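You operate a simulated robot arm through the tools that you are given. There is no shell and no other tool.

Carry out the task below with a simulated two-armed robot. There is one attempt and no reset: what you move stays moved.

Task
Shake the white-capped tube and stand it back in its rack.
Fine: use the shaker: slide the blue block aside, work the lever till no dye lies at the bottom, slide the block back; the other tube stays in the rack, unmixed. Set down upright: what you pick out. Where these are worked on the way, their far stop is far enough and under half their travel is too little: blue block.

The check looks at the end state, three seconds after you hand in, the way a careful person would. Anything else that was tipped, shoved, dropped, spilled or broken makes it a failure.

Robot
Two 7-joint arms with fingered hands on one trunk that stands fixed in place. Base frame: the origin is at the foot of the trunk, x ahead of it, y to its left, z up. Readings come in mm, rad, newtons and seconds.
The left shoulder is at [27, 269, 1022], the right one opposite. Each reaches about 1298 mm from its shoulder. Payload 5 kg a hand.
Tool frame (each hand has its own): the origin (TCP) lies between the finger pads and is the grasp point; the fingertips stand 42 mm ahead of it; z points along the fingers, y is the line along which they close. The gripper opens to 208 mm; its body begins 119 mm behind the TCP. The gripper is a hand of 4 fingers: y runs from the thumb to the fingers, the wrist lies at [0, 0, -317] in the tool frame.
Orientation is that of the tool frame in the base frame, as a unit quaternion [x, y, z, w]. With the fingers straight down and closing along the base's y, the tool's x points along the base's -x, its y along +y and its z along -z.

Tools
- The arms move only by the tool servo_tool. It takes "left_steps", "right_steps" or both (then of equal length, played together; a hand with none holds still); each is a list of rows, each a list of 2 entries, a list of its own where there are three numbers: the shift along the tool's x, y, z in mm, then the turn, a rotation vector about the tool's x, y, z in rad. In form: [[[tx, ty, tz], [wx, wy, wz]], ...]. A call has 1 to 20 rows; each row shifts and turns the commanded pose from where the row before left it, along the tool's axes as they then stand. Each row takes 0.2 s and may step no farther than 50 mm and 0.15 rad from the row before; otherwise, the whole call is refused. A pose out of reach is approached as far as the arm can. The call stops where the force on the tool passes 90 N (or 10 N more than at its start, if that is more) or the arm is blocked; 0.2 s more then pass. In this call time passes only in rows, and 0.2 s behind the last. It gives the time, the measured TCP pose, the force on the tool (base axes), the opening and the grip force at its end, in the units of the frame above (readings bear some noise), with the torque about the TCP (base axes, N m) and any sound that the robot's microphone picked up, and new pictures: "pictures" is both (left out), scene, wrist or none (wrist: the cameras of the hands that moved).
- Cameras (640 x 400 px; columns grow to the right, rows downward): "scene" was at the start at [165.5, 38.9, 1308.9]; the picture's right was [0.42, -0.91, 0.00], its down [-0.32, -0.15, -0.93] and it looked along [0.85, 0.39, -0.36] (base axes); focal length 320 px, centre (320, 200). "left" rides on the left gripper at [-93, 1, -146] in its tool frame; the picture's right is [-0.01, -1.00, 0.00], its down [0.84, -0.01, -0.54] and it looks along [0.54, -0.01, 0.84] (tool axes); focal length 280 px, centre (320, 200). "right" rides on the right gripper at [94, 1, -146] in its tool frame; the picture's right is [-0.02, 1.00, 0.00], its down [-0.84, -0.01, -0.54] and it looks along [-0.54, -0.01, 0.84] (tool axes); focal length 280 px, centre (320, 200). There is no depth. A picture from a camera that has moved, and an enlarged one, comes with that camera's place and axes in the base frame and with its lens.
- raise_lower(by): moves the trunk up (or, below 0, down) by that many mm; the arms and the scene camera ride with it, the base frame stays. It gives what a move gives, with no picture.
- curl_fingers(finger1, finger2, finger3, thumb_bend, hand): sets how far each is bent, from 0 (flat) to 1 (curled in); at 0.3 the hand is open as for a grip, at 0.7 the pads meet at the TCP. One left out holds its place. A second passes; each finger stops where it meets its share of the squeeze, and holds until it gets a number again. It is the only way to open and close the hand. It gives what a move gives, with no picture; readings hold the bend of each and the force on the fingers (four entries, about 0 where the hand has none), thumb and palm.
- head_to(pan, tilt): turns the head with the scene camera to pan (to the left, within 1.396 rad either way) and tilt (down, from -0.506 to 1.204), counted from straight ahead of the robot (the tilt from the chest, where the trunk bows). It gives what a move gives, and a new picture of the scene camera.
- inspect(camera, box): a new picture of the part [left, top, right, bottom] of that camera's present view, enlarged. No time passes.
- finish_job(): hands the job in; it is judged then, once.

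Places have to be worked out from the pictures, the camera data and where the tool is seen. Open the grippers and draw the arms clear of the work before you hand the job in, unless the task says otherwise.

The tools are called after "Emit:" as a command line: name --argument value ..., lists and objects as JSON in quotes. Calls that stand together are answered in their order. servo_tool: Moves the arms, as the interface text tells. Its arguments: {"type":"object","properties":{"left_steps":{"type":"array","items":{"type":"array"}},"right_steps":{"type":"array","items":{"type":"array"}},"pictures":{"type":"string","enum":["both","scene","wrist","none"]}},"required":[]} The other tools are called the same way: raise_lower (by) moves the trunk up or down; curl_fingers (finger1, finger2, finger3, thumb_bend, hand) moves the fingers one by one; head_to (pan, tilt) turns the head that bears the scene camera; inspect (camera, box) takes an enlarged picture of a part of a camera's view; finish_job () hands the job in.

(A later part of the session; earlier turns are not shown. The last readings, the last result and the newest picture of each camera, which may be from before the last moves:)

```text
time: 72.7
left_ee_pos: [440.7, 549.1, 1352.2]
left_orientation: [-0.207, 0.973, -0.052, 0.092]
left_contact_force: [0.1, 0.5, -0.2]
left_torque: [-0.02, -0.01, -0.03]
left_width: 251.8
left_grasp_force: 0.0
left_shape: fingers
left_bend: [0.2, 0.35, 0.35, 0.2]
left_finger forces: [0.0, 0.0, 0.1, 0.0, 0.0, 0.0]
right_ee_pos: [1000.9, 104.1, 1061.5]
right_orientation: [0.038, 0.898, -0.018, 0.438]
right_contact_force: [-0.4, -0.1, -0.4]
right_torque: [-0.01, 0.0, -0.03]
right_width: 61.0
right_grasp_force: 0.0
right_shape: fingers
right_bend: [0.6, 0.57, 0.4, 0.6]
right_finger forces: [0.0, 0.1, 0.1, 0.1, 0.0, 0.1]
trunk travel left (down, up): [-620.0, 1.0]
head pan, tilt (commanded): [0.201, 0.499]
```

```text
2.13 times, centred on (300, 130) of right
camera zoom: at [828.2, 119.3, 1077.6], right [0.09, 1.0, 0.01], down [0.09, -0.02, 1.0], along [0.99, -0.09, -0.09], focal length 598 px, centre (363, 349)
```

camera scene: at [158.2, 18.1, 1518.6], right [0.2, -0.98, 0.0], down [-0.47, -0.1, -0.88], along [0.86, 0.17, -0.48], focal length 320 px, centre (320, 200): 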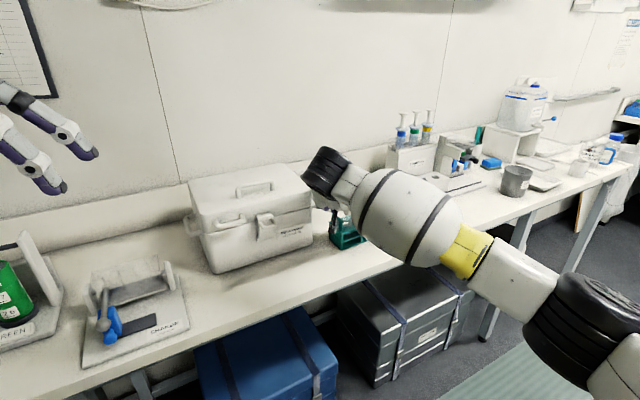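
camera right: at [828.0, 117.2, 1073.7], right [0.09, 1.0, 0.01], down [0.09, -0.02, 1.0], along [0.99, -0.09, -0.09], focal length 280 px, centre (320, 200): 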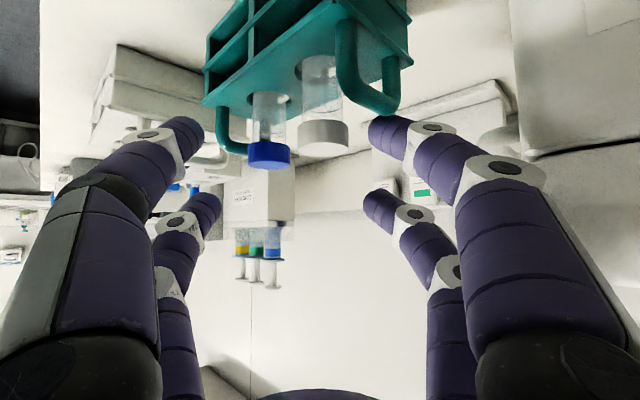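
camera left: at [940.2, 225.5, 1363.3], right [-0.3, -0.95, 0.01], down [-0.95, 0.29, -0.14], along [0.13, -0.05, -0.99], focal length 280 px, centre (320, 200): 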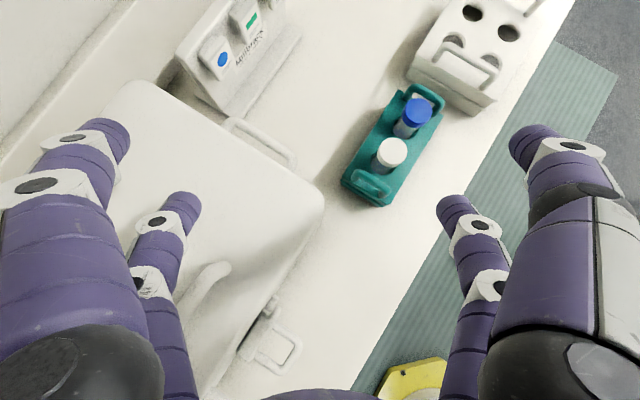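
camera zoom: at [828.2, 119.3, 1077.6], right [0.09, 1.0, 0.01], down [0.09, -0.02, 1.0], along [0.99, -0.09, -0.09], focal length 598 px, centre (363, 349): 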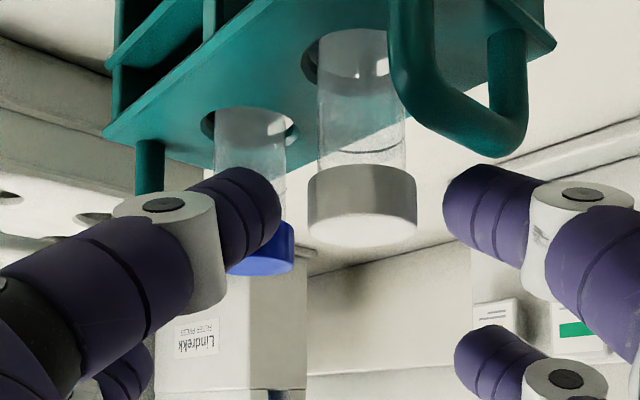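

The cap is centred between thumb and finger1 at the right height and depth. I close both on it.

Emit:
curl_fingers --hand "right" --thumb_bend 0.64 --finger1 0.64

Emit:
curl_fingers --hand "right" --thumb_bend 0.72 --finger1 0.72

Emit:
inspect --camera "right" --box '[150, 40, 450, 220]'

```text
time: 73.7
left_ee_pos: [439.7, 550.3, 1354.7]
left_orientation: [-0.207, 0.973, -0.053, 0.093]
left_contact_force: [1.2, 0.3, -0.8]
left_torque: [0.02, -0.03, 0.01]
left_width: 251.6
left_grasp_force: 0.0
left_shape: fingers
left_bend: [0.2, 0.35, 0.35, 0.2]
left_finger forces: [0.0, 0.0, 0.1, 0.0, 0.0, 0.0]
right_ee_pos: [1000.0, 103.8, 1060.7]
right_orientation: [0.038, 0.898, -0.019, 0.438]
right_contact_force: [0.3, 0.2, -0.5]
right_torque: [-0.01, 0.02, -0.02]
right_width: 41.7
right_grasp_force: 1.1
right_shape: fingers
right_bend: [0.64, 0.57, 0.4, 0.64]
right_finger forces: [0.5, 0.0, 0.1, 0.1, 0.6, 0.0]
trunk travel left (down, up): [-620.0, 1.0]
head pan, tilt (commanded): [0.201, 0.499]
```

```text
time: 74.7
left_ee_pos: [440.7, 549.5, 1353.1]
left_orientation: [-0.207, 0.972, -0.053, 0.093]
left_contact_force: [-0.2, 0.1, 0.3]
left_torque: [0.01, 0.0, 0.05]
left_width: 251.7
left_grasp_force: 0.1
left_shape: fingers
left_bend: [0.2, 0.35, 0.35, 0.2]
left_finger forces: [0.1, 0.1, 0.0, 0.1, 0.0, 0.0]
right_ee_pos: [1000.6, 102.5, 1061.2]
right_orientation: [0.038, 0.898, -0.019, 0.438]
right_contact_force: [0.9, -0.5, 0.2]
right_torque: [0.04, 0.01, 0.0]
right_width: 37.8
right_grasp_force: 9.0
right_shape: fingers
right_bend: [0.61, 0.57, 0.4, 0.69]
right_finger forces: [9.8, 0.0, 0.0, 0.0, 9.2, 0.0]
trunk travel left (down, up): [-620.0, 1.0]
head pan, tilt (commanded): [0.201, 0.499]
```

```text
2.13 times, centred on (300, 130) of right
camera zoom: at [828.2, 119.3, 1077.5], right [0.09, 1.0, 0.01], down [0.09, -0.02, 1.0], along [0.99, -0.09, -0.09], focal length 598 px, centre (363, 349)
```

zoom: 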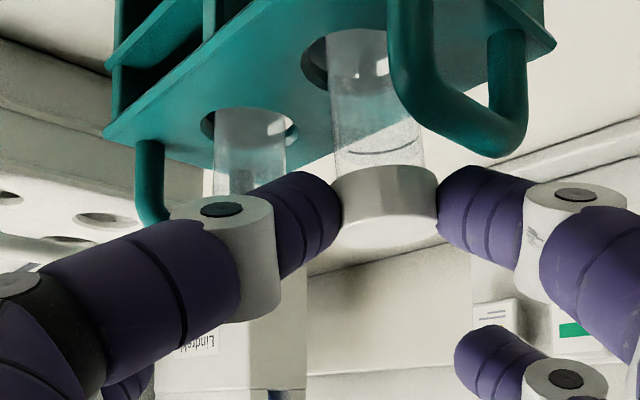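

The cap is gripped with about 9 N on each side; the tube has leaned a few degrees. I shift the hand 6 mm back to straighten it in its hole, then lift straight up a little and check.

Emit:
servo_tool --right_steps '[[[0, -6, 0], [0, 0, 0]], [[-7.9, 0, -6.15], [0, 0, 0]], [[-7.9, 0, -6.15], [0, 0, 0]], [[-7.9, 0, -6.15], [0, 0, 0]]]' --pictures "wrist"

```text
time: 75.7
left_ee_pos: [440.2, 550.3, 1352.5]
left_orientation: [-0.207, 0.972, -0.054, 0.093]
left_contact_force: [-1.2, 0.1, 0.8]
left_torque: [-0.01, -0.02, 0.02]
left_width: 251.7
left_grasp_force: 0.0
left_shape: fingers
left_bend: [0.2, 0.35, 0.35, 0.2]
left_finger forces: [0.0, 0.0, 0.1, 0.0, 0.1, 0.0]
right_ee_pos: [999.3, 97.8, 1091.9]
right_orientation: [0.037, 0.898, -0.019, 0.438]
right_contact_force: [0.1, 0.2, -0.1]
right_torque: [-0.01, -0.02, -0.02]
right_width: 38.0
right_grasp_force: 9.5
right_shape: fingers
right_bend: [0.61, 0.57, 0.4, 0.69]
right_finger forces: [9.8, 0.0, 0.0, 0.1, 9.2, 0.0]
trunk travel left (down, up): [-620.0, 1.0]
head pan, tilt (commanded): [0.201, 0.499]
camera right: at [827.2, 113.3, 1107.7], right [0.09, 1.0, 0.01], down [0.09, -0.02, 1.0], along [0.99, -0.09, -0.09], focal length 280 px, centre (320, 200)
```

right: 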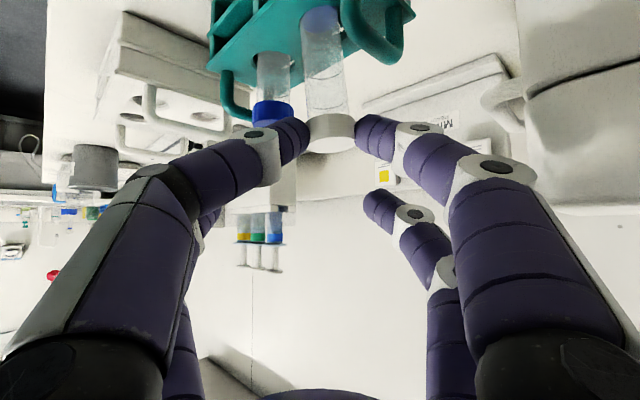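

The tube is rising out of its hole, blue tube untouched. I lift on by 85 mm.

Emit:
servo_tool --right_steps '[[[-13.4, 0, -10.5], [0, 0, 0]], [[-13.4, 0, -10.5], [0, 0, 0]], [[-13.4, 0, -10.5], [0, 0, 0]], [[-13.4, 0, -10.5], [0, 0, 0]], [[-13.4, 0, -10.5], [0, 0, 0]]]' --pictures "both"

```text
time: 76.9
left_ee_pos: [439.9, 549.7, 1353.2]
left_orientation: [-0.206, 0.973, -0.053, 0.093]
left_contact_force: [-0.5, -0.6, 0.6]
left_torque: [0.0, -0.07, 0.0]
left_width: 251.5
left_grasp_force: 0.0
left_shape: fingers
left_bend: [0.2, 0.35, 0.35, 0.2]
left_finger forces: [0.0, 0.0, 0.0, 0.1, 0.1, 0.0]
right_ee_pos: [999.6, 98.1, 1176.7]
right_orientation: [0.038, 0.898, -0.019, 0.438]
right_contact_force: [-0.9, 1.0, -0.1]
right_torque: [-0.01, -0.04, -0.03]
right_width: 38.0
right_grasp_force: 9.2
right_shape: fingers
right_bend: [0.61, 0.57, 0.4, 0.69]
right_finger forces: [9.7, 0.0, 0.0, 0.0, 9.3, 0.0]
trunk travel left (down, up): [-620.0, 1.0]
head pan, tilt (commanded): [0.201, 0.499]
camera scene: at [157.5, 18.1, 1518.7], right [0.2, -0.98, 0.0], down [-0.47, -0.1, -0.88], along [0.86, 0.18, -0.48], focal length 320 px, centre (320, 200)
camera right: at [827.0, 113.2, 1193.5], right [0.09, 1.0, 0.01], down [0.09, -0.02, 1.0], along [0.99, -0.09, -0.09], focal length 280 px, centre (320, 200)
```

scene: 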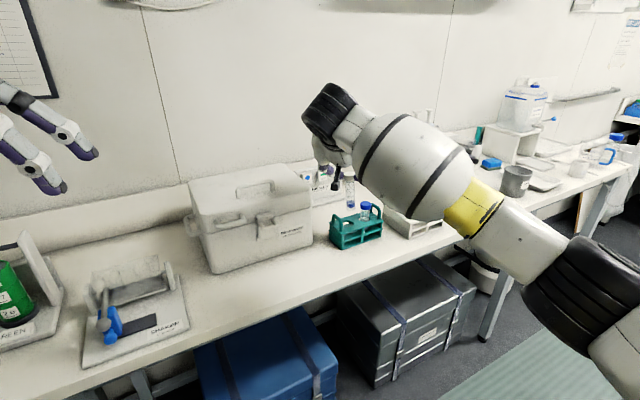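
right: 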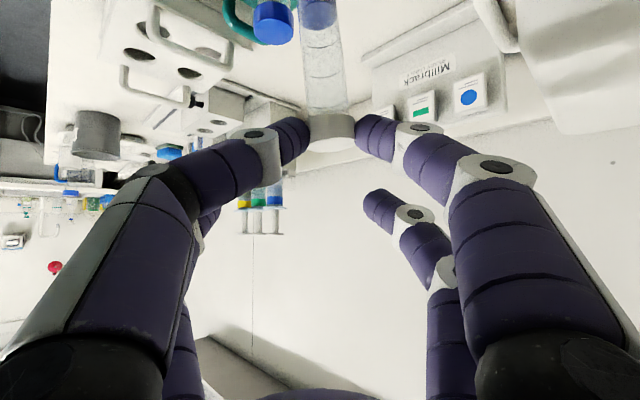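

The tube is out, bottom at about z≈1025, grip steady at 9 N. Since the right arm can't reach the shaker comfortably, I'll set the tube upright on the free table in front of the box (about (721, 370)) for the left hand. First I turn the right hand 40° in place, and move the left arm further out of the way.

Emit:
servo_tool --right_steps '[[[0, 0, 0], [-0.1103, 0, -0.0859]], [[0, 0, 0], [-0.1103, 0, -0.0859]], [[0, 0, 0], [-0.1103, 0, -0.0859]], [[0, 0, 0], [-0.1103, 0, -0.0859]], [[0, 0, 0], [-0.1103, 0, -0.0859]]]' --left_steps '[[[10, 30, -10], [0, 0, 0]], [[10, 30, -10], [0, 0, 0]], [[10, 30, -10], [0, 0, 0]], [[0, 30, 0], [0, 0, 0]], [[0, 30, 0], [0, 0, 0]]]' --pictures "both"

```text
time: 78.1
left_ee_pos: [346.5, 675.7, 1357.5]
left_orientation: [-0.207, 0.972, -0.052, 0.094]
left_contact_force: [-0.9, -0.6, 0.1]
left_torque: [0.12, -0.08, 0.01]
left_width: 251.9
left_grasp_force: 0.0
left_shape: fingers
left_bend: [0.2, 0.35, 0.35, 0.2]
left_finger forces: [0.0, 0.1, 0.1, 0.0, 0.1, 0.0]
right_ee_pos: [999.0, 98.3, 1178.3]
right_orientation: [-0.273, 0.856, 0.134, 0.419]
right_contact_force: [-1.4, 0.6, 0.7]
right_torque: [-0.13, 0.01, -0.09]
right_width: 37.8
right_grasp_force: 9.7
right_shape: fingers
right_bend: [0.61, 0.57, 0.4, 0.69]
right_finger forces: [9.8, 0.0, 0.0, 0.0, 9.2, 0.0]
trunk travel left (down, up): [-620.0, 1.0]
head pan, tilt (commanded): [0.201, 0.499]
camera scene: at [157.1, 17.1, 1518.8], right [0.2, -0.98, 0.0], down [-0.47, -0.09, -0.88], along [0.86, 0.18, -0.48], focal length 320 px, centre (320, 200)
camera right: at [856.7, -1.4, 1193.7], right [-0.57, 0.82, 0.01], down [0.08, 0.04, 1.0], along [0.82, 0.57, -0.09], focal length 280 px, centre (320, 200)
camera left: at [401.2, 724.1, 1515.0], right [0.41, -0.9, 0.14], down [-0.86, -0.32, 0.39], along [-0.31, -0.28, -0.91], focal length 280 px, centre (320, 200)
```

scene: 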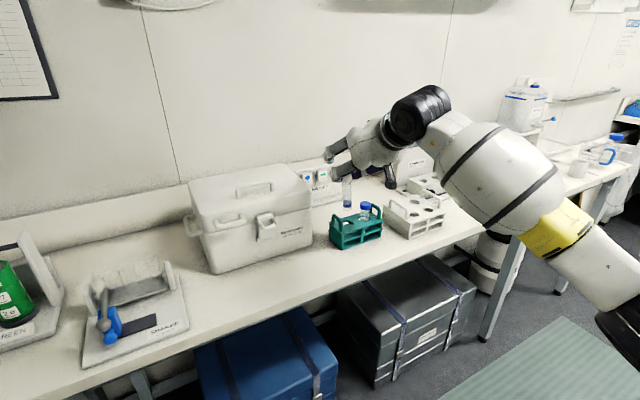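
right: 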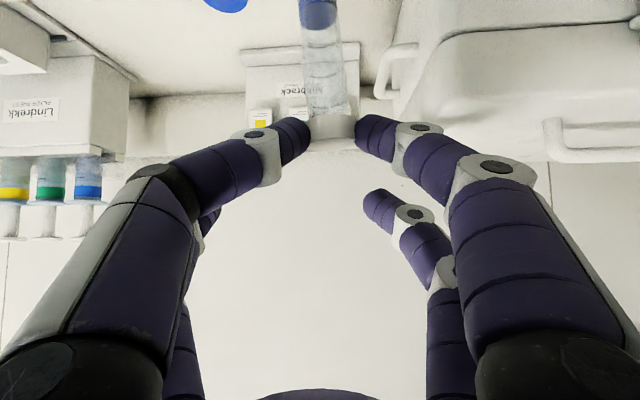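
left: 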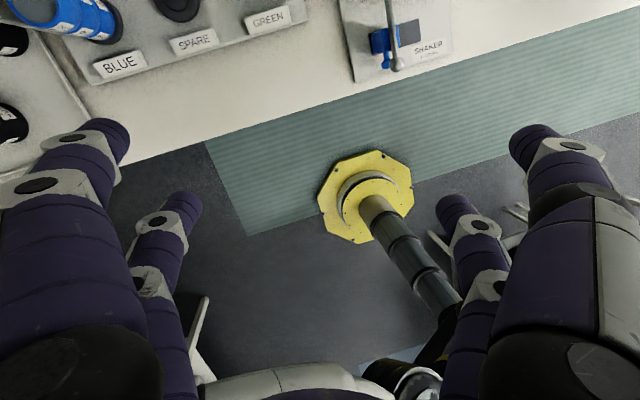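

The turn went fine with the tube hanging steady. Now I carry it in front of the box to above the set-down spot, TCP (716, 357, 1178).

Emit:
servo_tool --right_steps '[[[5.5, 41.7, -7.1], [0, 0, 0]], [[5.5, 41.7, -7.1], [0, 0, 0]], [[5.5, 41.7, -7.1], [0, 0, 0]], [[5.5, 41.7, -7.1], [0, 0, 0]], [[5.5, 41.7, -7.1], [0, 0, 0]], [[5.5, 41.7, -7.1], [0, 0, 0]], [[5.5, 41.7, -7.1], [0, 0, 0]], [[5.5, 41.7, -7.1], [0, 0, 0]], [[5.5, 41.7, -7.1], [0, 0, 0]]]' --pictures "both"

```text
time: 80.1
left_ee_pos: [346.7, 677.6, 1355.6]
left_orientation: [-0.208, 0.972, -0.053, 0.093]
left_contact_force: [-0.9, 1.0, -1.3]
left_torque: [-0.1, -0.1, 0.0]
left_width: 251.9
left_grasp_force: 0.0
left_shape: fingers
left_bend: [0.2, 0.35, 0.35, 0.2]
left_finger forces: [0.0, 0.0, 0.0, 0.0, 0.1, 0.0]
right_ee_pos: [716.3, 359.4, 1176.9]
right_orientation: [-0.271, 0.857, 0.132, 0.418]
right_contact_force: [0.3, 0.6, -0.7]
right_torque: [-0.07, 0.0, -0.06]
right_width: 38.0
right_grasp_force: 9.5
right_shape: fingers
right_bend: [0.61, 0.57, 0.4, 0.69]
right_finger forces: [9.8, 0.1, 0.1, 0.0, 9.3, 0.1]
trunk travel left (down, up): [-620.0, 1.0]
head pan, tilt (commanded): [0.201, 0.499]
camera scene: at [157.3, 19.2, 1518.7], right [0.2, -0.98, 0.0], down [-0.47, -0.1, -0.88], along [0.86, 0.18, -0.48], focal length 320 px, centre (320, 200)
camera right: at [574.3, 260.1, 1192.6], right [-0.57, 0.82, 0.01], down [0.08, 0.04, 1.0], along [0.82, 0.57, -0.09], focal length 280 px, centre (320, 200)
```

scene: 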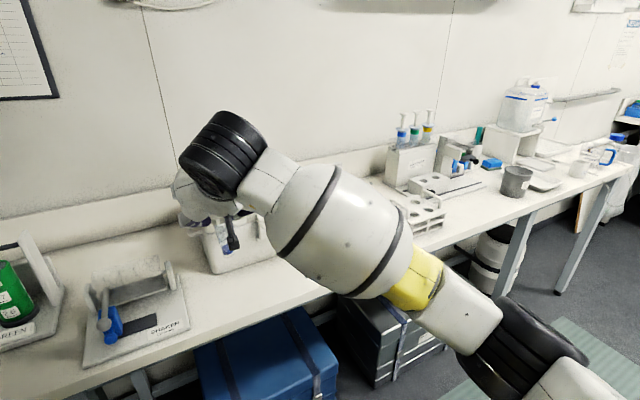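
right: 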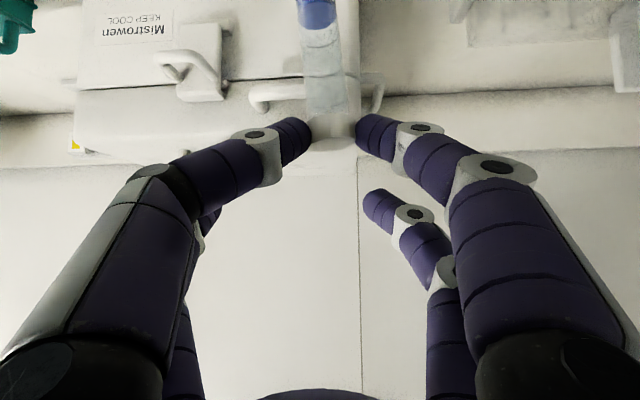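

At the spot's height, no trouble. I zoom in to judge the tube's tilt in the grip.

Emit:
inspect --camera "right" --box '[240, 0, 420, 160]'

```text
2.50 times, centred on (330, 80) of right
camera zoom: at [574.3, 260.1, 1192.6], right [-0.57, 0.82, 0.01], down [0.08, 0.04, 1.0], along [0.82, 0.57, -0.09], focal length 701 px, centre (295, 500)
```

zoom: 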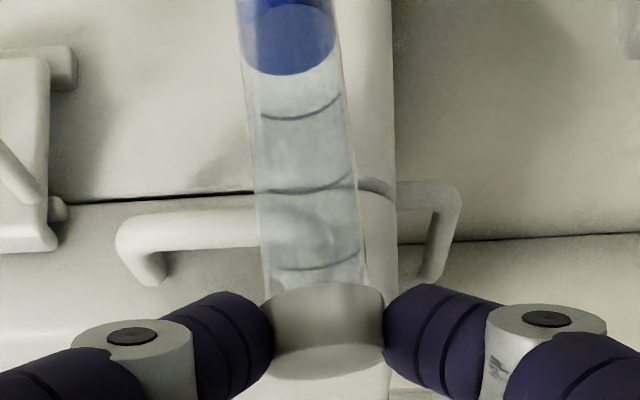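

The tube leans about 6° sideways and is true in the other direction. I roll the hand to make it upright and lower by 95 mm over the spot.

Emit:
servo_tool --right_steps '[[[0, 0, 0], [-0.0696, 0, 0.089]], [[18.7, -2.66, 14.5], [0, 0, 0]], [[18.7, -2.66, 14.5], [0, 0, 0]], [[18.7, -2.66, 14.5], [0, 0, 0]], [[18.7, -2.66, 14.5], [0, 0, 0]]]' --pictures "both"

```text
time: 81.3
left_ee_pos: [349.6, 677.2, 1355.1]
left_orientation: [-0.207, 0.972, -0.053, 0.093]
left_contact_force: [1.1, -0.5, -0.7]
left_torque: [-0.01, 0.07, 0.01]
left_width: 251.8
left_grasp_force: 0.0
left_shape: fingers
left_bend: [0.2, 0.35, 0.35, 0.2]
left_finger forces: [0.1, 0.0, 0.0, 0.1, 0.0, 0.1]
right_ee_pos: [716.9, 356.9, 1082.0]
right_orientation: [-0.247, 0.863, 0.182, 0.402]
right_contact_force: [0.2, -0.4, -0.4]
right_torque: [-0.04, 0.07, 0.02]
right_width: 38.1
right_grasp_force: 9.8
right_shape: fingers
right_bend: [0.61, 0.57, 0.4, 0.69]
right_finger forces: [9.7, 0.0, 0.1, 0.1, 9.2, 0.1]
trunk travel left (down, up): [-620.0, 1.0]
head pan, tilt (commanded): [0.201, 0.499]
camera scene: at [158.4, 18.1, 1518.5], right [0.2, -0.98, 0.0], down [-0.47, -0.1, -0.88], along [0.86, 0.17, -0.48], focal length 320 px, centre (320, 200)
camera right: at [576.8, 257.7, 1097.8], right [-0.57, 0.82, 0.13], down [0.15, -0.05, 0.99], along [0.81, 0.58, -0.09], focal length 280 px, centre (320, 200)
```

scene: 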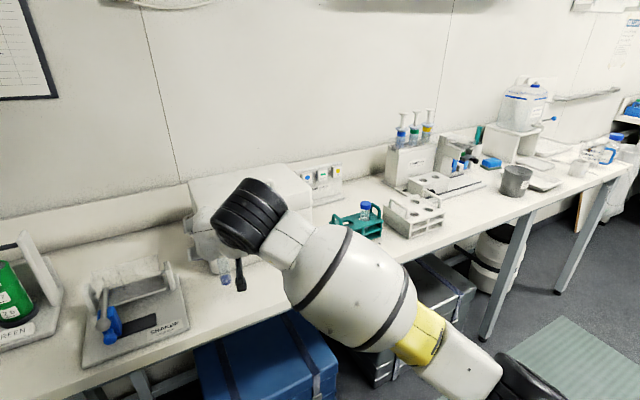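
right: 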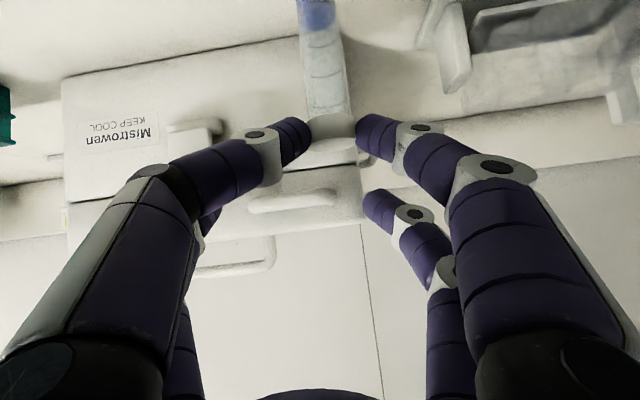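

Upright now, about 25–30 mm above the table. I lower 14 mm and then in small steps, watching the force.

Emit:
servo_tool --right_steps '[[[5.5, -0.8, 4.3], [0, 0, 0]], [[5.5, -0.8, 4.3], [0, 0, 0]]]' --pictures "none"

Emit:
servo_tool --right_steps '[[[2.4, -0.34, 1.83], [0, 0, 0]]]' --pictures "none"

Emit:
servo_tool --right_steps '[[[2.4, -0.34, 1.83], [0, 0, 0]]]' --pictures "wrist"

```text
time: 81.9
left_ee_pos: [349.0, 675.8, 1356.5]
left_orientation: [-0.207, 0.973, -0.053, 0.092]
left_contact_force: [0.0, 0.6, 0.6]
left_torque: [-0.03, 0.04, 0.01]
left_width: 251.9
left_grasp_force: 0.1
left_shape: fingers
left_bend: [0.2, 0.35, 0.35, 0.2]
left_finger forces: [0.1, 0.0, 0.0, 0.0, 0.0, 0.1]
right_ee_pos: [717.7, 357.8, 1067.6]
right_orientation: [-0.248, 0.862, 0.181, 0.403]
right_contact_force: [-0.4, -1.0, -0.4]
right_torque: [-0.04, 0.03, 0.01]
right_width: 37.9
right_grasp_force: 9.7
right_shape: fingers
right_bend: [0.61, 0.57, 0.4, 0.69]
right_finger forces: [9.8, 0.0, 0.0, 0.0, 9.3, 0.0]
trunk travel left (down, up): [-620.0, 1.0]
head pan, tilt (commanded): [0.201, 0.499]
```

```text
time: 82.3
left_ee_pos: [347.4, 677.4, 1356.8]
left_orientation: [-0.208, 0.972, -0.053, 0.093]
left_contact_force: [0.9, 0.4, 0.1]
left_torque: [0.01, 0.0, 0.04]
left_width: 251.9
left_grasp_force: 0.1
left_shape: fingers
left_bend: [0.2, 0.35, 0.35, 0.2]
left_finger forces: [0.0, 0.1, 0.0, 0.0, 0.0, 0.0]
right_ee_pos: [717.4, 356.9, 1064.7]
right_orientation: [-0.248, 0.863, 0.181, 0.401]
right_contact_force: [-1.8, 0.0, -0.5]
right_torque: [-0.02, -0.01, -0.01]
right_width: 37.6
right_grasp_force: 10.0
right_shape: fingers
right_bend: [0.61, 0.57, 0.4, 0.69]
right_finger forces: [9.7, 0.0, 0.8, 0.0, 9.4, 0.1]
trunk travel left (down, up): [-620.0, 1.0]
head pan, tilt (commanded): [0.201, 0.499]
```

```text
time: 82.7
left_ee_pos: [347.6, 675.7, 1354.8]
left_orientation: [-0.207, 0.972, -0.054, 0.093]
left_contact_force: [-0.4, -0.6, -0.5]
left_torque: [0.01, 0.02, -0.01]
left_width: 251.8
left_grasp_force: 0.0
left_shape: fingers
left_bend: [0.2, 0.35, 0.35, 0.2]
left_finger forces: [0.0, 0.0, 0.0, 0.0, 0.1, 0.0]
right_ee_pos: [716.0, 358.6, 1061.3]
right_orientation: [-0.249, 0.863, 0.181, 0.401]
right_contact_force: [-1.4, 0.0, -0.1]
right_torque: [-0.04, -0.03, -0.08]
right_width: 37.9
right_grasp_force: 10.5
right_shape: fingers
right_bend: [0.61, 0.57, 0.41, 0.69]
right_finger forces: [9.7, 0.0, 1.7, 0.1, 9.3, 0.1]
trunk travel left (down, up): [-620.0, 1.0]
head pan, tilt (commanded): [0.201, 0.499]
camera right: at [575.9, 257.6, 1077.7], right [-0.57, 0.82, 0.13], down [0.15, -0.05, 0.99], along [0.81, 0.58, -0.09], focal length 280 px, centre (320, 200)
```

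right: 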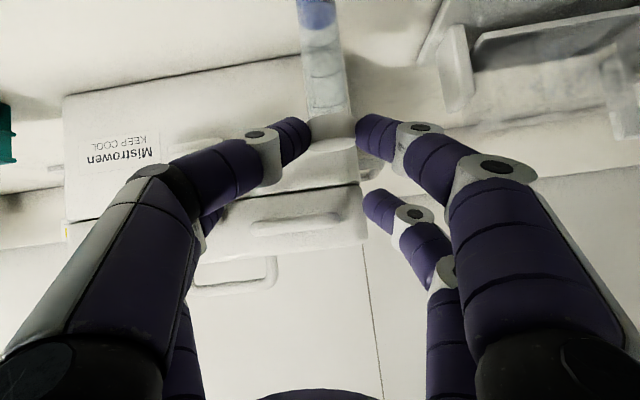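

Finger3 has begun to touch something on the box front (1.7 N). I shift the hand 18 mm away from the box, toward the table's front, before setting down.

Emit:
servo_tool --right_steps '[[[5.5, -0.7, -7.1], [0, 0, 0]], [[5.5, -0.7, -7.1], [0, 0, 0]]]' --pictures "none"

Emit:
servo_tool --right_steps '[[[2.4, -0.34, 1.83], [0, 0, 0]]]' --pictures "none"

Emit:
servo_tool --right_steps '[[[2.4, -0.34, 1.83], [0, 0, 0]]]' --pictures "both"

```text
time: 83.3
left_ee_pos: [348.5, 676.1, 1356.4]
left_orientation: [-0.207, 0.972, -0.054, 0.092]
left_contact_force: [0.2, -0.8, 0.6]
left_torque: [-0.02, -0.01, -0.01]
left_width: 251.8
left_grasp_force: 0.0
left_shape: fingers
left_bend: [0.2, 0.35, 0.35, 0.2]
left_finger forces: [0.0, 0.0, 0.0, 0.1, 0.0, 0.1]
right_ee_pos: [703.5, 345.5, 1061.0]
right_orientation: [-0.247, 0.863, 0.18, 0.402]
right_contact_force: [-0.1, -0.8, -0.7]
right_torque: [-0.01, 0.02, -0.02]
right_width: 38.2
right_grasp_force: 9.1
right_shape: fingers
right_bend: [0.61, 0.57, 0.4, 0.69]
right_finger forces: [9.7, 0.0, 0.0, 0.1, 9.3, 0.0]
trunk travel left (down, up): [-620.0, 1.0]
head pan, tilt (commanded): [0.201, 0.499]
```

```text
time: 83.7
left_ee_pos: [348.6, 676.5, 1354.6]
left_orientation: [-0.207, 0.973, -0.053, 0.093]
left_contact_force: [-0.1, -0.2, 0.0]
left_torque: [-0.01, 0.04, -0.03]
left_width: 251.7
left_grasp_force: 0.0
left_shape: fingers
left_bend: [0.2, 0.35, 0.35, 0.2]
left_finger forces: [0.0, 0.0, 0.0, 0.0, 0.1, 0.1]
right_ee_pos: [703.4, 346.4, 1057.8]
right_orientation: [-0.247, 0.863, 0.181, 0.403]
right_contact_force: [-0.4, 0.6, -0.6]
right_torque: [-0.06, 0.03, 0.03]
right_width: 37.7
right_grasp_force: 10.0
right_shape: fingers
right_bend: [0.61, 0.57, 0.4, 0.69]
right_finger forces: [9.6, 0.0, 0.0, 0.1, 9.4, 0.0]
trunk travel left (down, up): [-620.0, 1.0]
head pan, tilt (commanded): [0.201, 0.499]
```

```text
time: 84.1
left_ee_pos: [348.6, 675.4, 1355.1]
left_orientation: [-0.207, 0.972, -0.054, 0.094]
left_contact_force: [0.9, 0.5, 0.7]
left_torque: [-0.02, 0.01, 0.0]
left_width: 251.8
left_grasp_force: 0.0
left_shape: fingers
left_bend: [0.2, 0.35, 0.35, 0.2]
left_finger forces: [0.1, 0.1, 0.0, 0.1, 0.0, 0.0]
right_ee_pos: [703.4, 347.1, 1055.6]
right_orientation: [-0.247, 0.863, 0.18, 0.403]
right_contact_force: [0.3, 0.3, -0.6]
right_torque: [0.01, 0.0, 0.01]
right_width: 37.8
right_grasp_force: 9.6
right_shape: fingers
right_bend: [0.61, 0.57, 0.4, 0.69]
right_finger forces: [9.7, 0.0, 0.0, 0.0, 9.3, 0.1]
trunk travel left (down, up): [-620.0, 1.0]
head pan, tilt (commanded): [0.201, 0.499]
camera scene: at [158.2, 18.1, 1518.5], right [0.2, -0.98, 0.0], down [-0.47, -0.1, -0.88], along [0.86, 0.17, -0.48], focal length 320 px, centre (320, 200)
camera right: at [561.9, 245.6, 1072.1], right [-0.57, 0.82, 0.13], down [0.15, -0.05, 0.99], along [0.81, 0.58, -0.09], focal length 280 px, centre (320, 200)
```

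scene: 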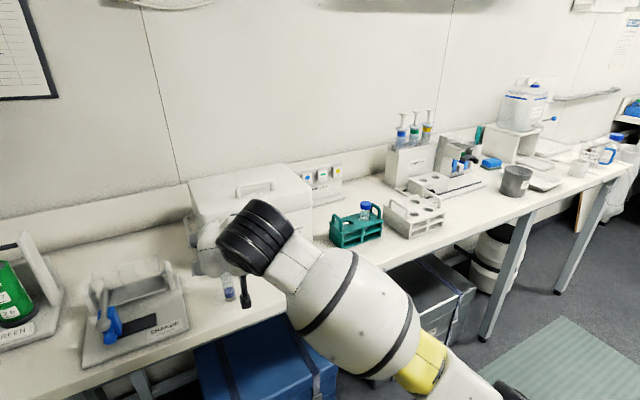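
right: 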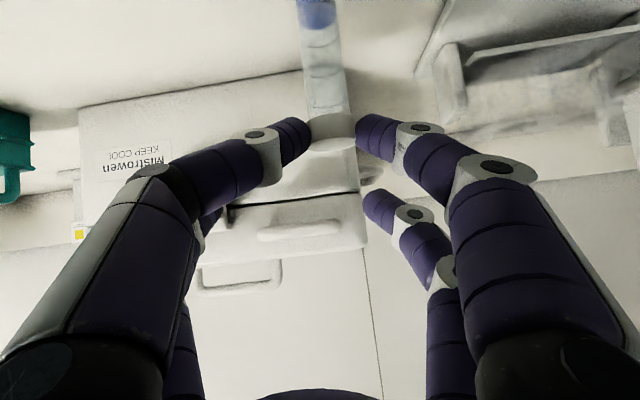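

Not touching yet. I zoom on the tube from the scene camera to see its gap to the table and uprightness.

Emit:
inspect --camera "scene" --box '[180, 230, 300, 330]'

```text
4.00 times, centred on (240, 280) of scene
camera zoom: at [158.2, 18.1, 1518.5], right [0.2, -0.98, 0.0], down [-0.47, -0.1, -0.88], along [0.86, 0.17, -0.48], focal length 1280 px, centre (640, -120)
```

zoom: 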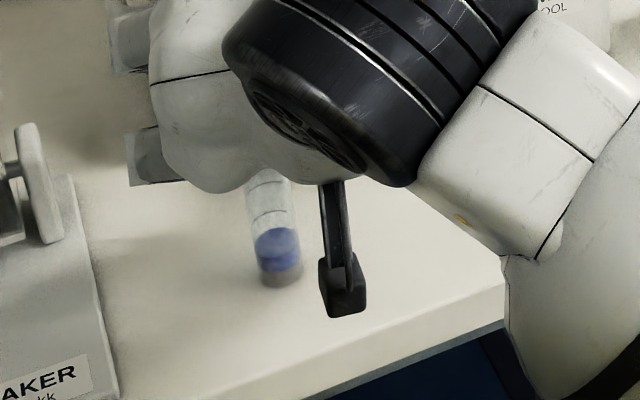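

By projection the tube's bottom is within a few millimetres of the table. I keep stepping down 2 mm at a time.

Emit:
servo_tool --right_steps '[[[1.57, -0.22, 1.22], [0, 0, 0]]]' --pictures "none"

Emit:
servo_tool --right_steps '[[[1.57, -0.22, 1.22], [0, 0, 0]]]' --pictures "none"

Emit:
inspect --camera "scene" --box '[200, 250, 270, 310]'

```text
time: 84.5
left_ee_pos: [348.2, 676.2, 1356.0]
left_orientation: [-0.207, 0.973, -0.053, 0.093]
left_contact_force: [0.5, 0.1, -0.1]
left_torque: [-0.04, -0.03, -0.01]
left_width: 251.8
left_grasp_force: 0.0
left_shape: fingers
left_bend: [0.2, 0.35, 0.35, 0.2]
left_finger forces: [0.0, 0.0, 0.1, 0.0, 0.0, 0.1]
right_ee_pos: [701.3, 346.4, 1054.7]
right_orientation: [-0.249, 0.862, 0.182, 0.402]
right_contact_force: [-1.0, -0.5, 2.8]
right_torque: [0.04, 0.01, -0.01]
right_width: 38.0
right_grasp_force: 9.5
right_shape: fingers
right_bend: [0.61, 0.57, 0.4, 0.69]
right_finger forces: [10.2, 0.1, 0.1, 0.1, 9.8, 0.0]
trunk travel left (down, up): [-620.0, 1.0]
head pan, tilt (commanded): [0.201, 0.499]
```

```text
time: 84.9
left_ee_pos: [347.3, 675.8, 1355.9]
left_orientation: [-0.206, 0.973, -0.053, 0.093]
left_contact_force: [0.0, -0.6, -0.3]
left_torque: [0.01, 0.02, -0.01]
left_width: 251.7
left_grasp_force: 0.1
left_shape: fingers
left_bend: [0.2, 0.35, 0.35, 0.2]
left_finger forces: [0.0, 0.0, 0.0, 0.0, 0.0, 0.0]
right_ee_pos: [702.2, 347.3, 1053.1]
right_orientation: [-0.247, 0.862, 0.182, 0.403]
right_contact_force: [-1.1, -2.0, 11.0]
right_torque: [0.16, 0.08, 0.07]
right_width: 37.9
right_grasp_force: 10.8
right_shape: fingers
right_bend: [0.6, 0.57, 0.4, 0.69]
right_finger forces: [10.8, 0.0, 0.0, 0.0, 10.3, 0.1]
trunk travel left (down, up): [-620.0, 1.0]
head pan, tilt (commanded): [0.201, 0.499]
```

```text
6.67 times, centred on (235, 280) of scene
camera zoom: at [157.5, 17.7, 1518.8], right [0.2, -0.98, 0.0], down [-0.47, -0.1, -0.88], along [0.86, 0.18, -0.48], focal length 2133 px, centre (887, -333)
```

zoom: 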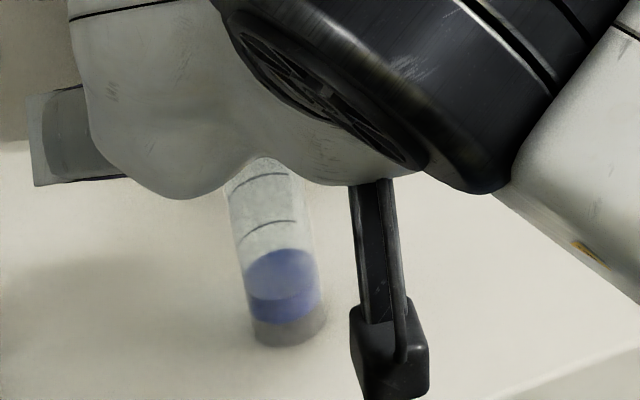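

Contact with the table: 11 N at TCP z≈1053. I back off about 1 mm to relieve the load, then open thumb and finger1 evenly.

Emit:
servo_tool --right_steps '[[[-0.9, 0.13, -0.7], [0, 0, 0]]]' --pictures "none"

Emit:
curl_fingers --hand "right" --finger1 0.585 --thumb_bend 0.665

Emit:
inspect --camera "right" --box '[240, 0, 420, 160]'

Emit:
inspect --camera "scene" --box '[200, 250, 270, 310]'

```text
time: 85.3
left_ee_pos: [348.2, 676.5, 1356.3]
left_orientation: [-0.207, 0.972, -0.054, 0.094]
left_contact_force: [-0.2, 0.4, -0.3]
left_torque: [-0.01, 0.0, -0.03]
left_width: 252.0
left_grasp_force: 0.0
left_shape: fingers
left_bend: [0.2, 0.35, 0.35, 0.2]
left_finger forces: [0.0, 0.1, 0.0, 0.1, 0.0, 0.0]
right_ee_pos: [701.3, 345.9, 1054.3]
right_orientation: [-0.248, 0.863, 0.181, 0.402]
right_contact_force: [-1.4, 0.0, 10.4]
right_torque: [0.17, 0.11, 0.03]
right_width: 37.8
right_grasp_force: 10.5
right_shape: fingers
right_bend: [0.6, 0.57, 0.4, 0.69]
right_finger forces: [10.8, 0.0, 0.0, 0.0, 9.9, 0.1]
trunk travel left (down, up): [-620.0, 1.0]
head pan, tilt (commanded): [0.201, 0.499]
```

```text
time: 86.3
left_ee_pos: [348.8, 677.2, 1355.9]
left_orientation: [-0.207, 0.972, -0.054, 0.094]
left_contact_force: [-0.8, -0.8, 0.8]
left_torque: [0.0, 0.01, 0.0]
left_width: 251.7
left_grasp_force: 0.0
left_shape: fingers
left_bend: [0.2, 0.35, 0.35, 0.2]
left_finger forces: [0.0, 0.0, 0.1, 0.0, 0.1, 0.1]
right_ee_pos: [702.3, 346.4, 1052.5]
right_orientation: [-0.248, 0.863, 0.181, 0.401]
right_contact_force: [-0.1, 0.7, -0.1]
right_torque: [-0.02, 0.0, -0.01]
right_width: 49.9
right_grasp_force: 0.1
right_shape: fingers
right_bend: [0.58, 0.57, 0.4, 0.66]
right_finger forces: [0.1, 0.0, 0.0, 0.0, 0.0, 0.0]
trunk travel left (down, up): [-620.0, 1.0]
head pan, tilt (commanded): [0.201, 0.499]
```

```text
2.50 times, centred on (330, 80) of right
camera zoom: at [561.8, 245.9, 1068.8], right [-0.57, 0.82, 0.12], down [0.15, -0.05, 0.99], along [0.81, 0.58, -0.09], focal length 701 px, centre (295, 500)
```

zoom: 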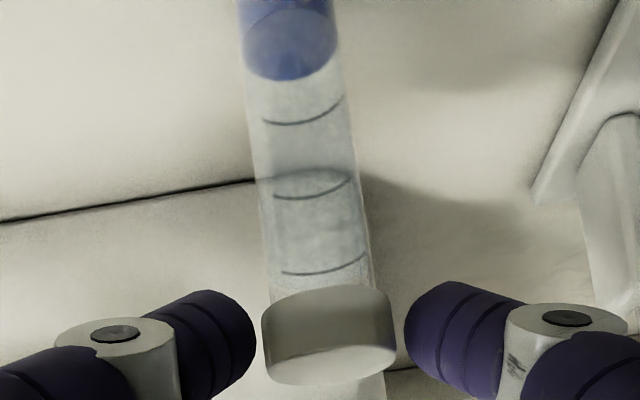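

```text
6.67 times, centred on (235, 280) of scene
camera zoom: at [158.3, 18.2, 1518.5], right [0.2, -0.98, 0.0], down [-0.47, -0.1, -0.88], along [0.86, 0.17, -0.48], focal length 2133 px, centre (887, -333)
```

zoom: 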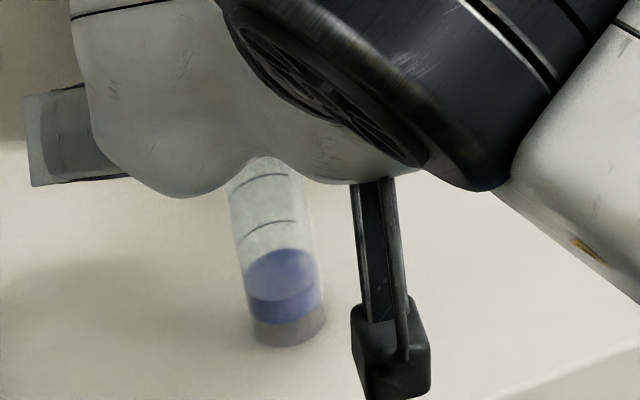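

The tube stands free and upright on the table with its dye at the bottom. I open wider and raise the right hand straight up.

Emit:
curl_fingers --hand "right" --finger1 0.48 --thumb_bend 0.52

Emit:
servo_tool --right_steps '[[[-15.7, 2.2, -12.2], [0, 0, 0]], [[-15.7, 2.2, -12.2], [0, 0, 0]], [[-23.6, 3.3, -18.3], [0, 0, 0]], [[-23.6, 3.3, -18.3], [0, 0, 0]]]' --pictures "both"

```text
time: 87.3
left_ee_pos: [348.8, 675.9, 1356.0]
left_orientation: [-0.207, 0.972, -0.053, 0.093]
left_contact_force: [0.6, -0.4, 0.2]
left_torque: [-0.01, 0.01, 0.01]
left_width: 251.6
left_grasp_force: 0.0
left_shape: fingers
left_bend: [0.2, 0.35, 0.35, 0.2]
left_finger forces: [0.0, 0.1, 0.1, 0.1, 0.0, 0.0]
right_ee_pos: [702.9, 346.3, 1053.3]
right_orientation: [-0.249, 0.862, 0.182, 0.402]
right_contact_force: [0.2, 0.2, 0.0]
right_torque: [0.01, 0.01, -0.02]
right_width: 112.5
right_grasp_force: 0.1
right_shape: fingers
right_bend: [0.48, 0.57, 0.4, 0.52]
right_finger forces: [0.1, 0.0, 0.1, 0.1, 0.0, 0.0]
trunk travel left (down, up): [-620.0, 1.0]
head pan, tilt (commanded): [0.201, 0.499]
```

```text
time: 88.3
left_ee_pos: [348.6, 676.3, 1355.3]
left_orientation: [-0.208, 0.972, -0.052, 0.095]
left_contact_force: [-0.2, 0.3, -0.3]
left_torque: [-0.03, -0.07, 0.02]
left_width: 251.8
left_grasp_force: 0.0
left_shape: fingers
left_bend: [0.2, 0.35, 0.35, 0.2]
left_finger forces: [0.0, 0.0, 0.0, 0.0, 0.0, 0.0]
right_ee_pos: [702.4, 346.0, 1152.7]
right_orientation: [-0.248, 0.862, 0.182, 0.403]
right_contact_force: [0.5, 0.6, -0.4]
right_torque: [-0.01, -0.02, -0.03]
right_width: 112.4
right_grasp_force: 0.1
right_shape: fingers
right_bend: [0.48, 0.57, 0.4, 0.52]
right_finger forces: [0.1, 0.1, 0.0, 0.0, 0.0, 0.0]
trunk travel left (down, up): [-620.0, 1.0]
head pan, tilt (commanded): [0.201, 0.499]
camera scene: at [157.7, 18.1, 1518.6], right [0.2, -0.98, 0.0], down [-0.47, -0.1, -0.88], along [0.86, 0.18, -0.48], focal length 320 px, centre (320, 200)
camera right: at [561.8, 245.5, 1168.8], right [-0.57, 0.82, 0.12], down [0.15, -0.05, 0.99], along [0.81, 0.58, -0.09], focal length 280 px, centre (320, 200)
```

scene: 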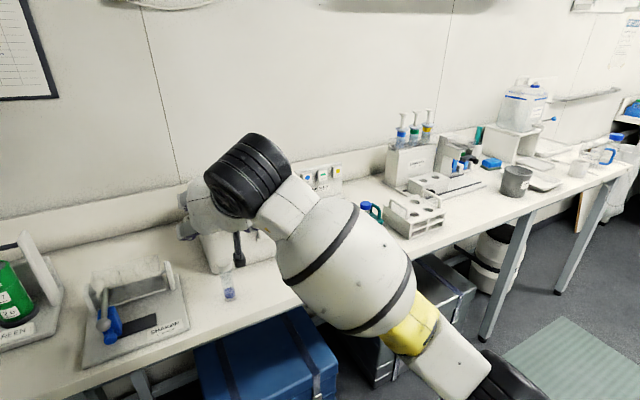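
right: 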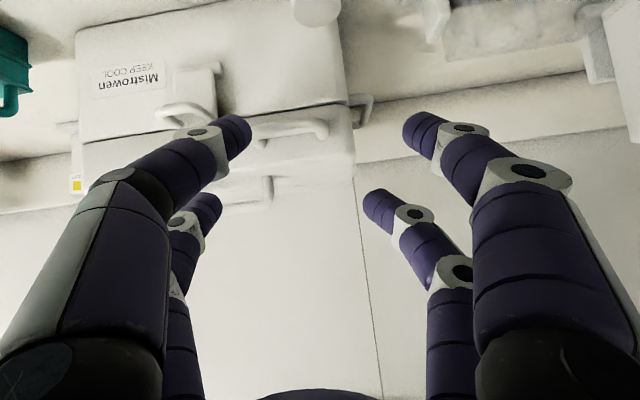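

The tube stands alone at about (706, 365). I withdraw the right hand to the right, keeping its orientation for later.

Emit:
servo_tool --right_steps '[[[7.8, -26.9, -32.9], [0, 0, 0]], [[7.8, -26.9, -32.9], [0, 0, 0]], [[7.8, -26.9, -32.9], [0, 0, 0]], [[7.8, -26.9, -32.9], [0, 0, 0]], [[7.8, -26.9, -32.9], [0, 0, 0]], [[7.8, -26.9, -32.9], [0, 0, 0]], [[7.8, -26.9, -32.9], [0, 0, 0]]]' --pictures "none"

Emit:
head_to --pan 0.65 --tilt 0.6

Emit:
inspect --camera "scene" --box '[300, 120, 420, 220]'

```text
time: 89.9
left_ee_pos: [348.2, 674.7, 1355.9]
left_orientation: [-0.207, 0.973, -0.052, 0.094]
left_contact_force: [0.0, -0.8, 0.8]
left_torque: [0.13, -0.02, 0.01]
left_width: 251.8
left_grasp_force: 0.0
left_shape: fingers
left_bend: [0.2, 0.35, 0.35, 0.2]
left_finger forces: [0.0, 0.1, 0.0, 0.0, 0.1, 0.0]
right_ee_pos: [640.8, 58.7, 1229.2]
right_orientation: [-0.249, 0.862, 0.182, 0.403]
right_contact_force: [-0.2, -0.6, -0.5]
right_torque: [0.06, 0.02, 0.09]
right_width: 112.5
right_grasp_force: 0.0
right_shape: fingers
right_bend: [0.48, 0.57, 0.4, 0.52]
right_finger forces: [0.0, 0.0, 0.0, 0.0, 0.0, 0.0]
trunk travel left (down, up): [-620.0, 1.0]
head pan, tilt (commanded): [0.201, 0.499]
```

```text
time: 90.8
left_ee_pos: [348.5, 676.2, 1356.3]
left_orientation: [-0.207, 0.972, -0.054, 0.093]
left_contact_force: [-0.7, -0.5, -0.1]
left_torque: [-0.05, -0.02, -0.04]
left_width: 251.8
left_grasp_force: 0.0
left_shape: fingers
left_bend: [0.2, 0.35, 0.35, 0.2]
left_finger forces: [0.1, 0.1, 0.0, 0.1, 0.0, 0.0]
right_ee_pos: [640.5, 61.1, 1228.2]
right_orientation: [-0.247, 0.863, 0.181, 0.401]
right_contact_force: [-0.2, 0.6, -0.3]
right_torque: [-0.01, 0.0, 0.03]
right_width: 112.4
right_grasp_force: 0.1
right_shape: fingers
right_bend: [0.48, 0.57, 0.4, 0.52]
right_finger forces: [0.0, 0.0, 0.0, 0.1, 0.0, 0.0]
trunk travel left (down, up): [-620.0, 1.0]
head pan, tilt (commanded): [0.649, 0.6]
camera scene: at [139.6, 53.6, 1509.5], right [0.6, -0.8, 0.0], down [-0.45, -0.34, -0.83], along [0.66, 0.5, -0.56], focal length 320 px, centre (320, 200)
```

scene: 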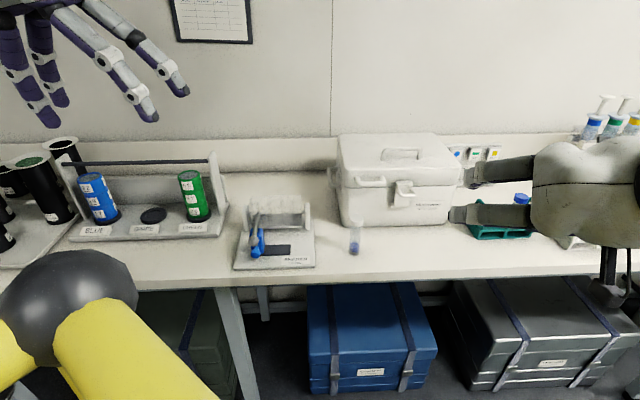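

```text
4.00 times, centred on (360, 170) of scene
camera zoom: at [139.6, 53.6, 1509.5], right [0.6, -0.8, 0.0], down [-0.45, -0.34, -0.83], along [0.66, 0.5, -0.56], focal length 1280 px, centre (160, 320)
```

zoom: 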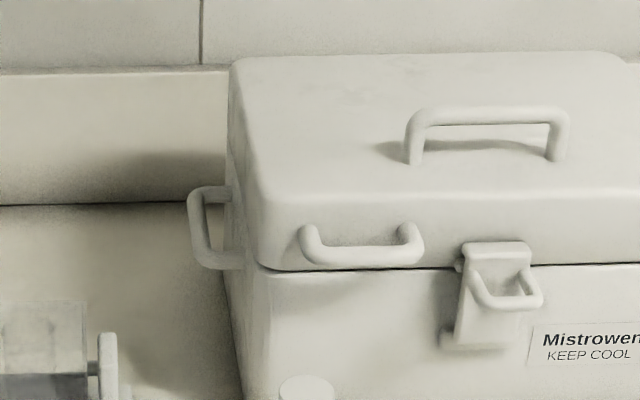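

The tube stands safely between shaker and box. I zoom on the shaker and the tube from here.

Emit:
inspect --camera "scene" --box '[220, 180, 380, 280]'

Emit:
inspect --camera "scene" --box '[225, 190, 325, 275]'

```text
4.00 times, centred on (300, 230) of scene
camera zoom: at [139.6, 53.6, 1509.5], right [0.6, -0.8, 0.0], down [-0.45, -0.34, -0.83], along [0.66, 0.5, -0.56], focal length 1280 px, centre (400, 80)
```

zoom: 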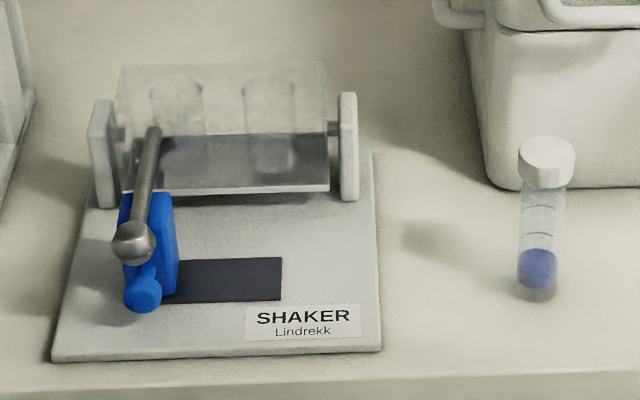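

```text
4.71 times, centred on (275, 232) of scene
camera zoom: at [139.6, 53.6, 1509.5], right [0.6, -0.8, 0.0], down [-0.45, -0.34, -0.83], along [0.66, 0.5, -0.56], focal length 1506 px, centre (532, 47)
```

zoom: 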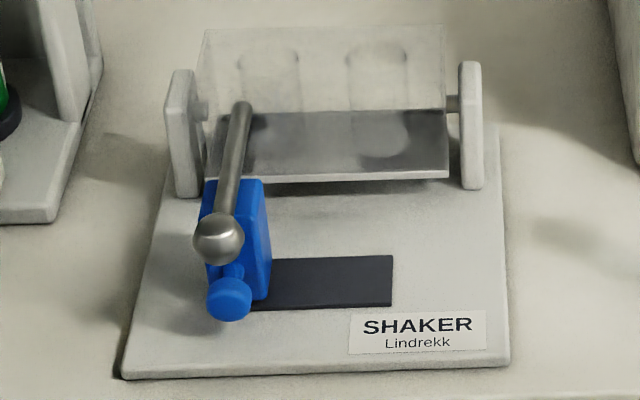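

Now the left hand: I bring it to vertical home orientation, set finger1/thumb as a half-open pair, and move it to above the tube at (678, 353, 1150).

Emit:
curl_fingers --hand "left" --finger1 0.5 --thumb_bend 0.5 --finger2 0.3 --finger3 0.3

Emit:
servo_tool --left_steps '[[[0, 0, 0], [-0.0716, 0.0799, -0.003]], [[0, 0, 0], [-0.0716, 0.0799, -0.003]], [[-15.2, -39.1, 18.7], [0, 0, 0]], [[-15.2, -39.1, 18.7], [0, 0, 0]], [[-15.2, -39.1, 18.7], [0, 0, 0]], [[-15.2, -39.1, 18.7], [0, 0, 0]], [[-15.2, -39.1, 18.7], [0, 0, 0]], [[-15.2, -39.1, 18.7], [0, 0, 0]], [[-15.2, -39.1, 18.7], [0, 0, 0]], [[-15.2, -39.1, 18.7], [0, 0, 0]], [[-15.2, -39.1, 18.7], [0, 0, 0]], [[-15.2, -39.1, 18.7], [0, 0, 0]], [[-15.2, -39.1, 18.7], [0, 0, 0]]]' --pictures "both"

```text
time: 91.8
left_ee_pos: [348.1, 675.7, 1357.5]
left_orientation: [-0.206, 0.973, -0.053, 0.093]
left_contact_force: [0.1, -0.1, 0.7]
left_torque: [0.01, -0.04, 0.02]
left_width: 113.3
left_grasp_force: 0.2
left_shape: fingers
left_bend: [0.5, 0.3, 0.3, 0.5]
left_finger forces: [0.0, 0.1, 0.2, 0.0, 0.0, 0.0]
right_ee_pos: [640.6, 60.3, 1228.4]
right_orientation: [-0.248, 0.863, 0.181, 0.402]
right_contact_force: [-0.6, 0.6, -0.4]
right_torque: [0.01, 0.01, -0.01]
right_width: 112.6
right_grasp_force: 0.1
right_shape: fingers
right_bend: [0.48, 0.57, 0.4, 0.52]
right_finger forces: [0.0, 0.0, 0.1, 0.0, 0.0, 0.0]
trunk travel left (down, up): [-620.0, 1.0]
head pan, tilt (commanded): [0.649, 0.6]
```

```text
time: 94.6
left_ee_pos: [680.7, 353.0, 1147.6]
left_orientation: [-0.212, 0.977, -0.001, -0.001]
left_contact_force: [1.1, 0.0, -0.4]
left_torque: [0.01, 0.17, -0.05]
left_width: 113.0
left_grasp_force: 0.0
left_shape: fingers
left_bend: [0.5, 0.3, 0.3, 0.5]
left_finger forces: [0.0, 0.0, 0.1, 0.1, 0.0, 0.0]
right_ee_pos: [641.9, 59.8, 1226.9]
right_orientation: [-0.247, 0.863, 0.181, 0.401]
right_contact_force: [2.4, -0.5, -0.3]
right_torque: [0.04, 0.04, 0.11]
right_width: 112.7
right_grasp_force: 0.0
right_shape: fingers
right_bend: [0.48, 0.57, 0.4, 0.52]
right_finger forces: [0.0, 0.1, 0.0, 0.1, 0.0, 0.0]
trunk travel left (down, up): [-620.0, 1.0]
head pan, tilt (commanded): [0.649, 0.6]
camera scene: at [141.2, 53.3, 1509.0], right [0.6, -0.8, 0.0], down [-0.45, -0.34, -0.82], along [0.66, 0.5, -0.57], focal length 320 px, centre (320, 200)
camera left: at [764.6, 391.5, 1294.2], right [0.43, -0.9, 0.0], down [-0.76, -0.36, 0.54], along [-0.49, -0.23, -0.84], focal length 280 px, centre (320, 200)
```

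scene: 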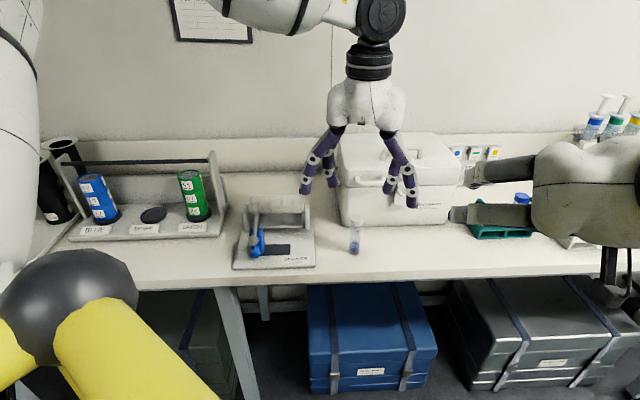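
left: 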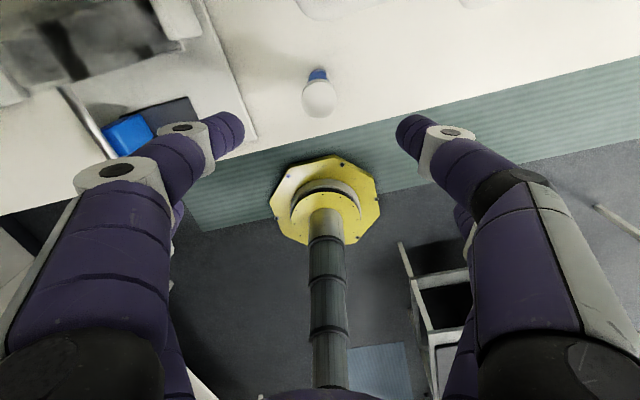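

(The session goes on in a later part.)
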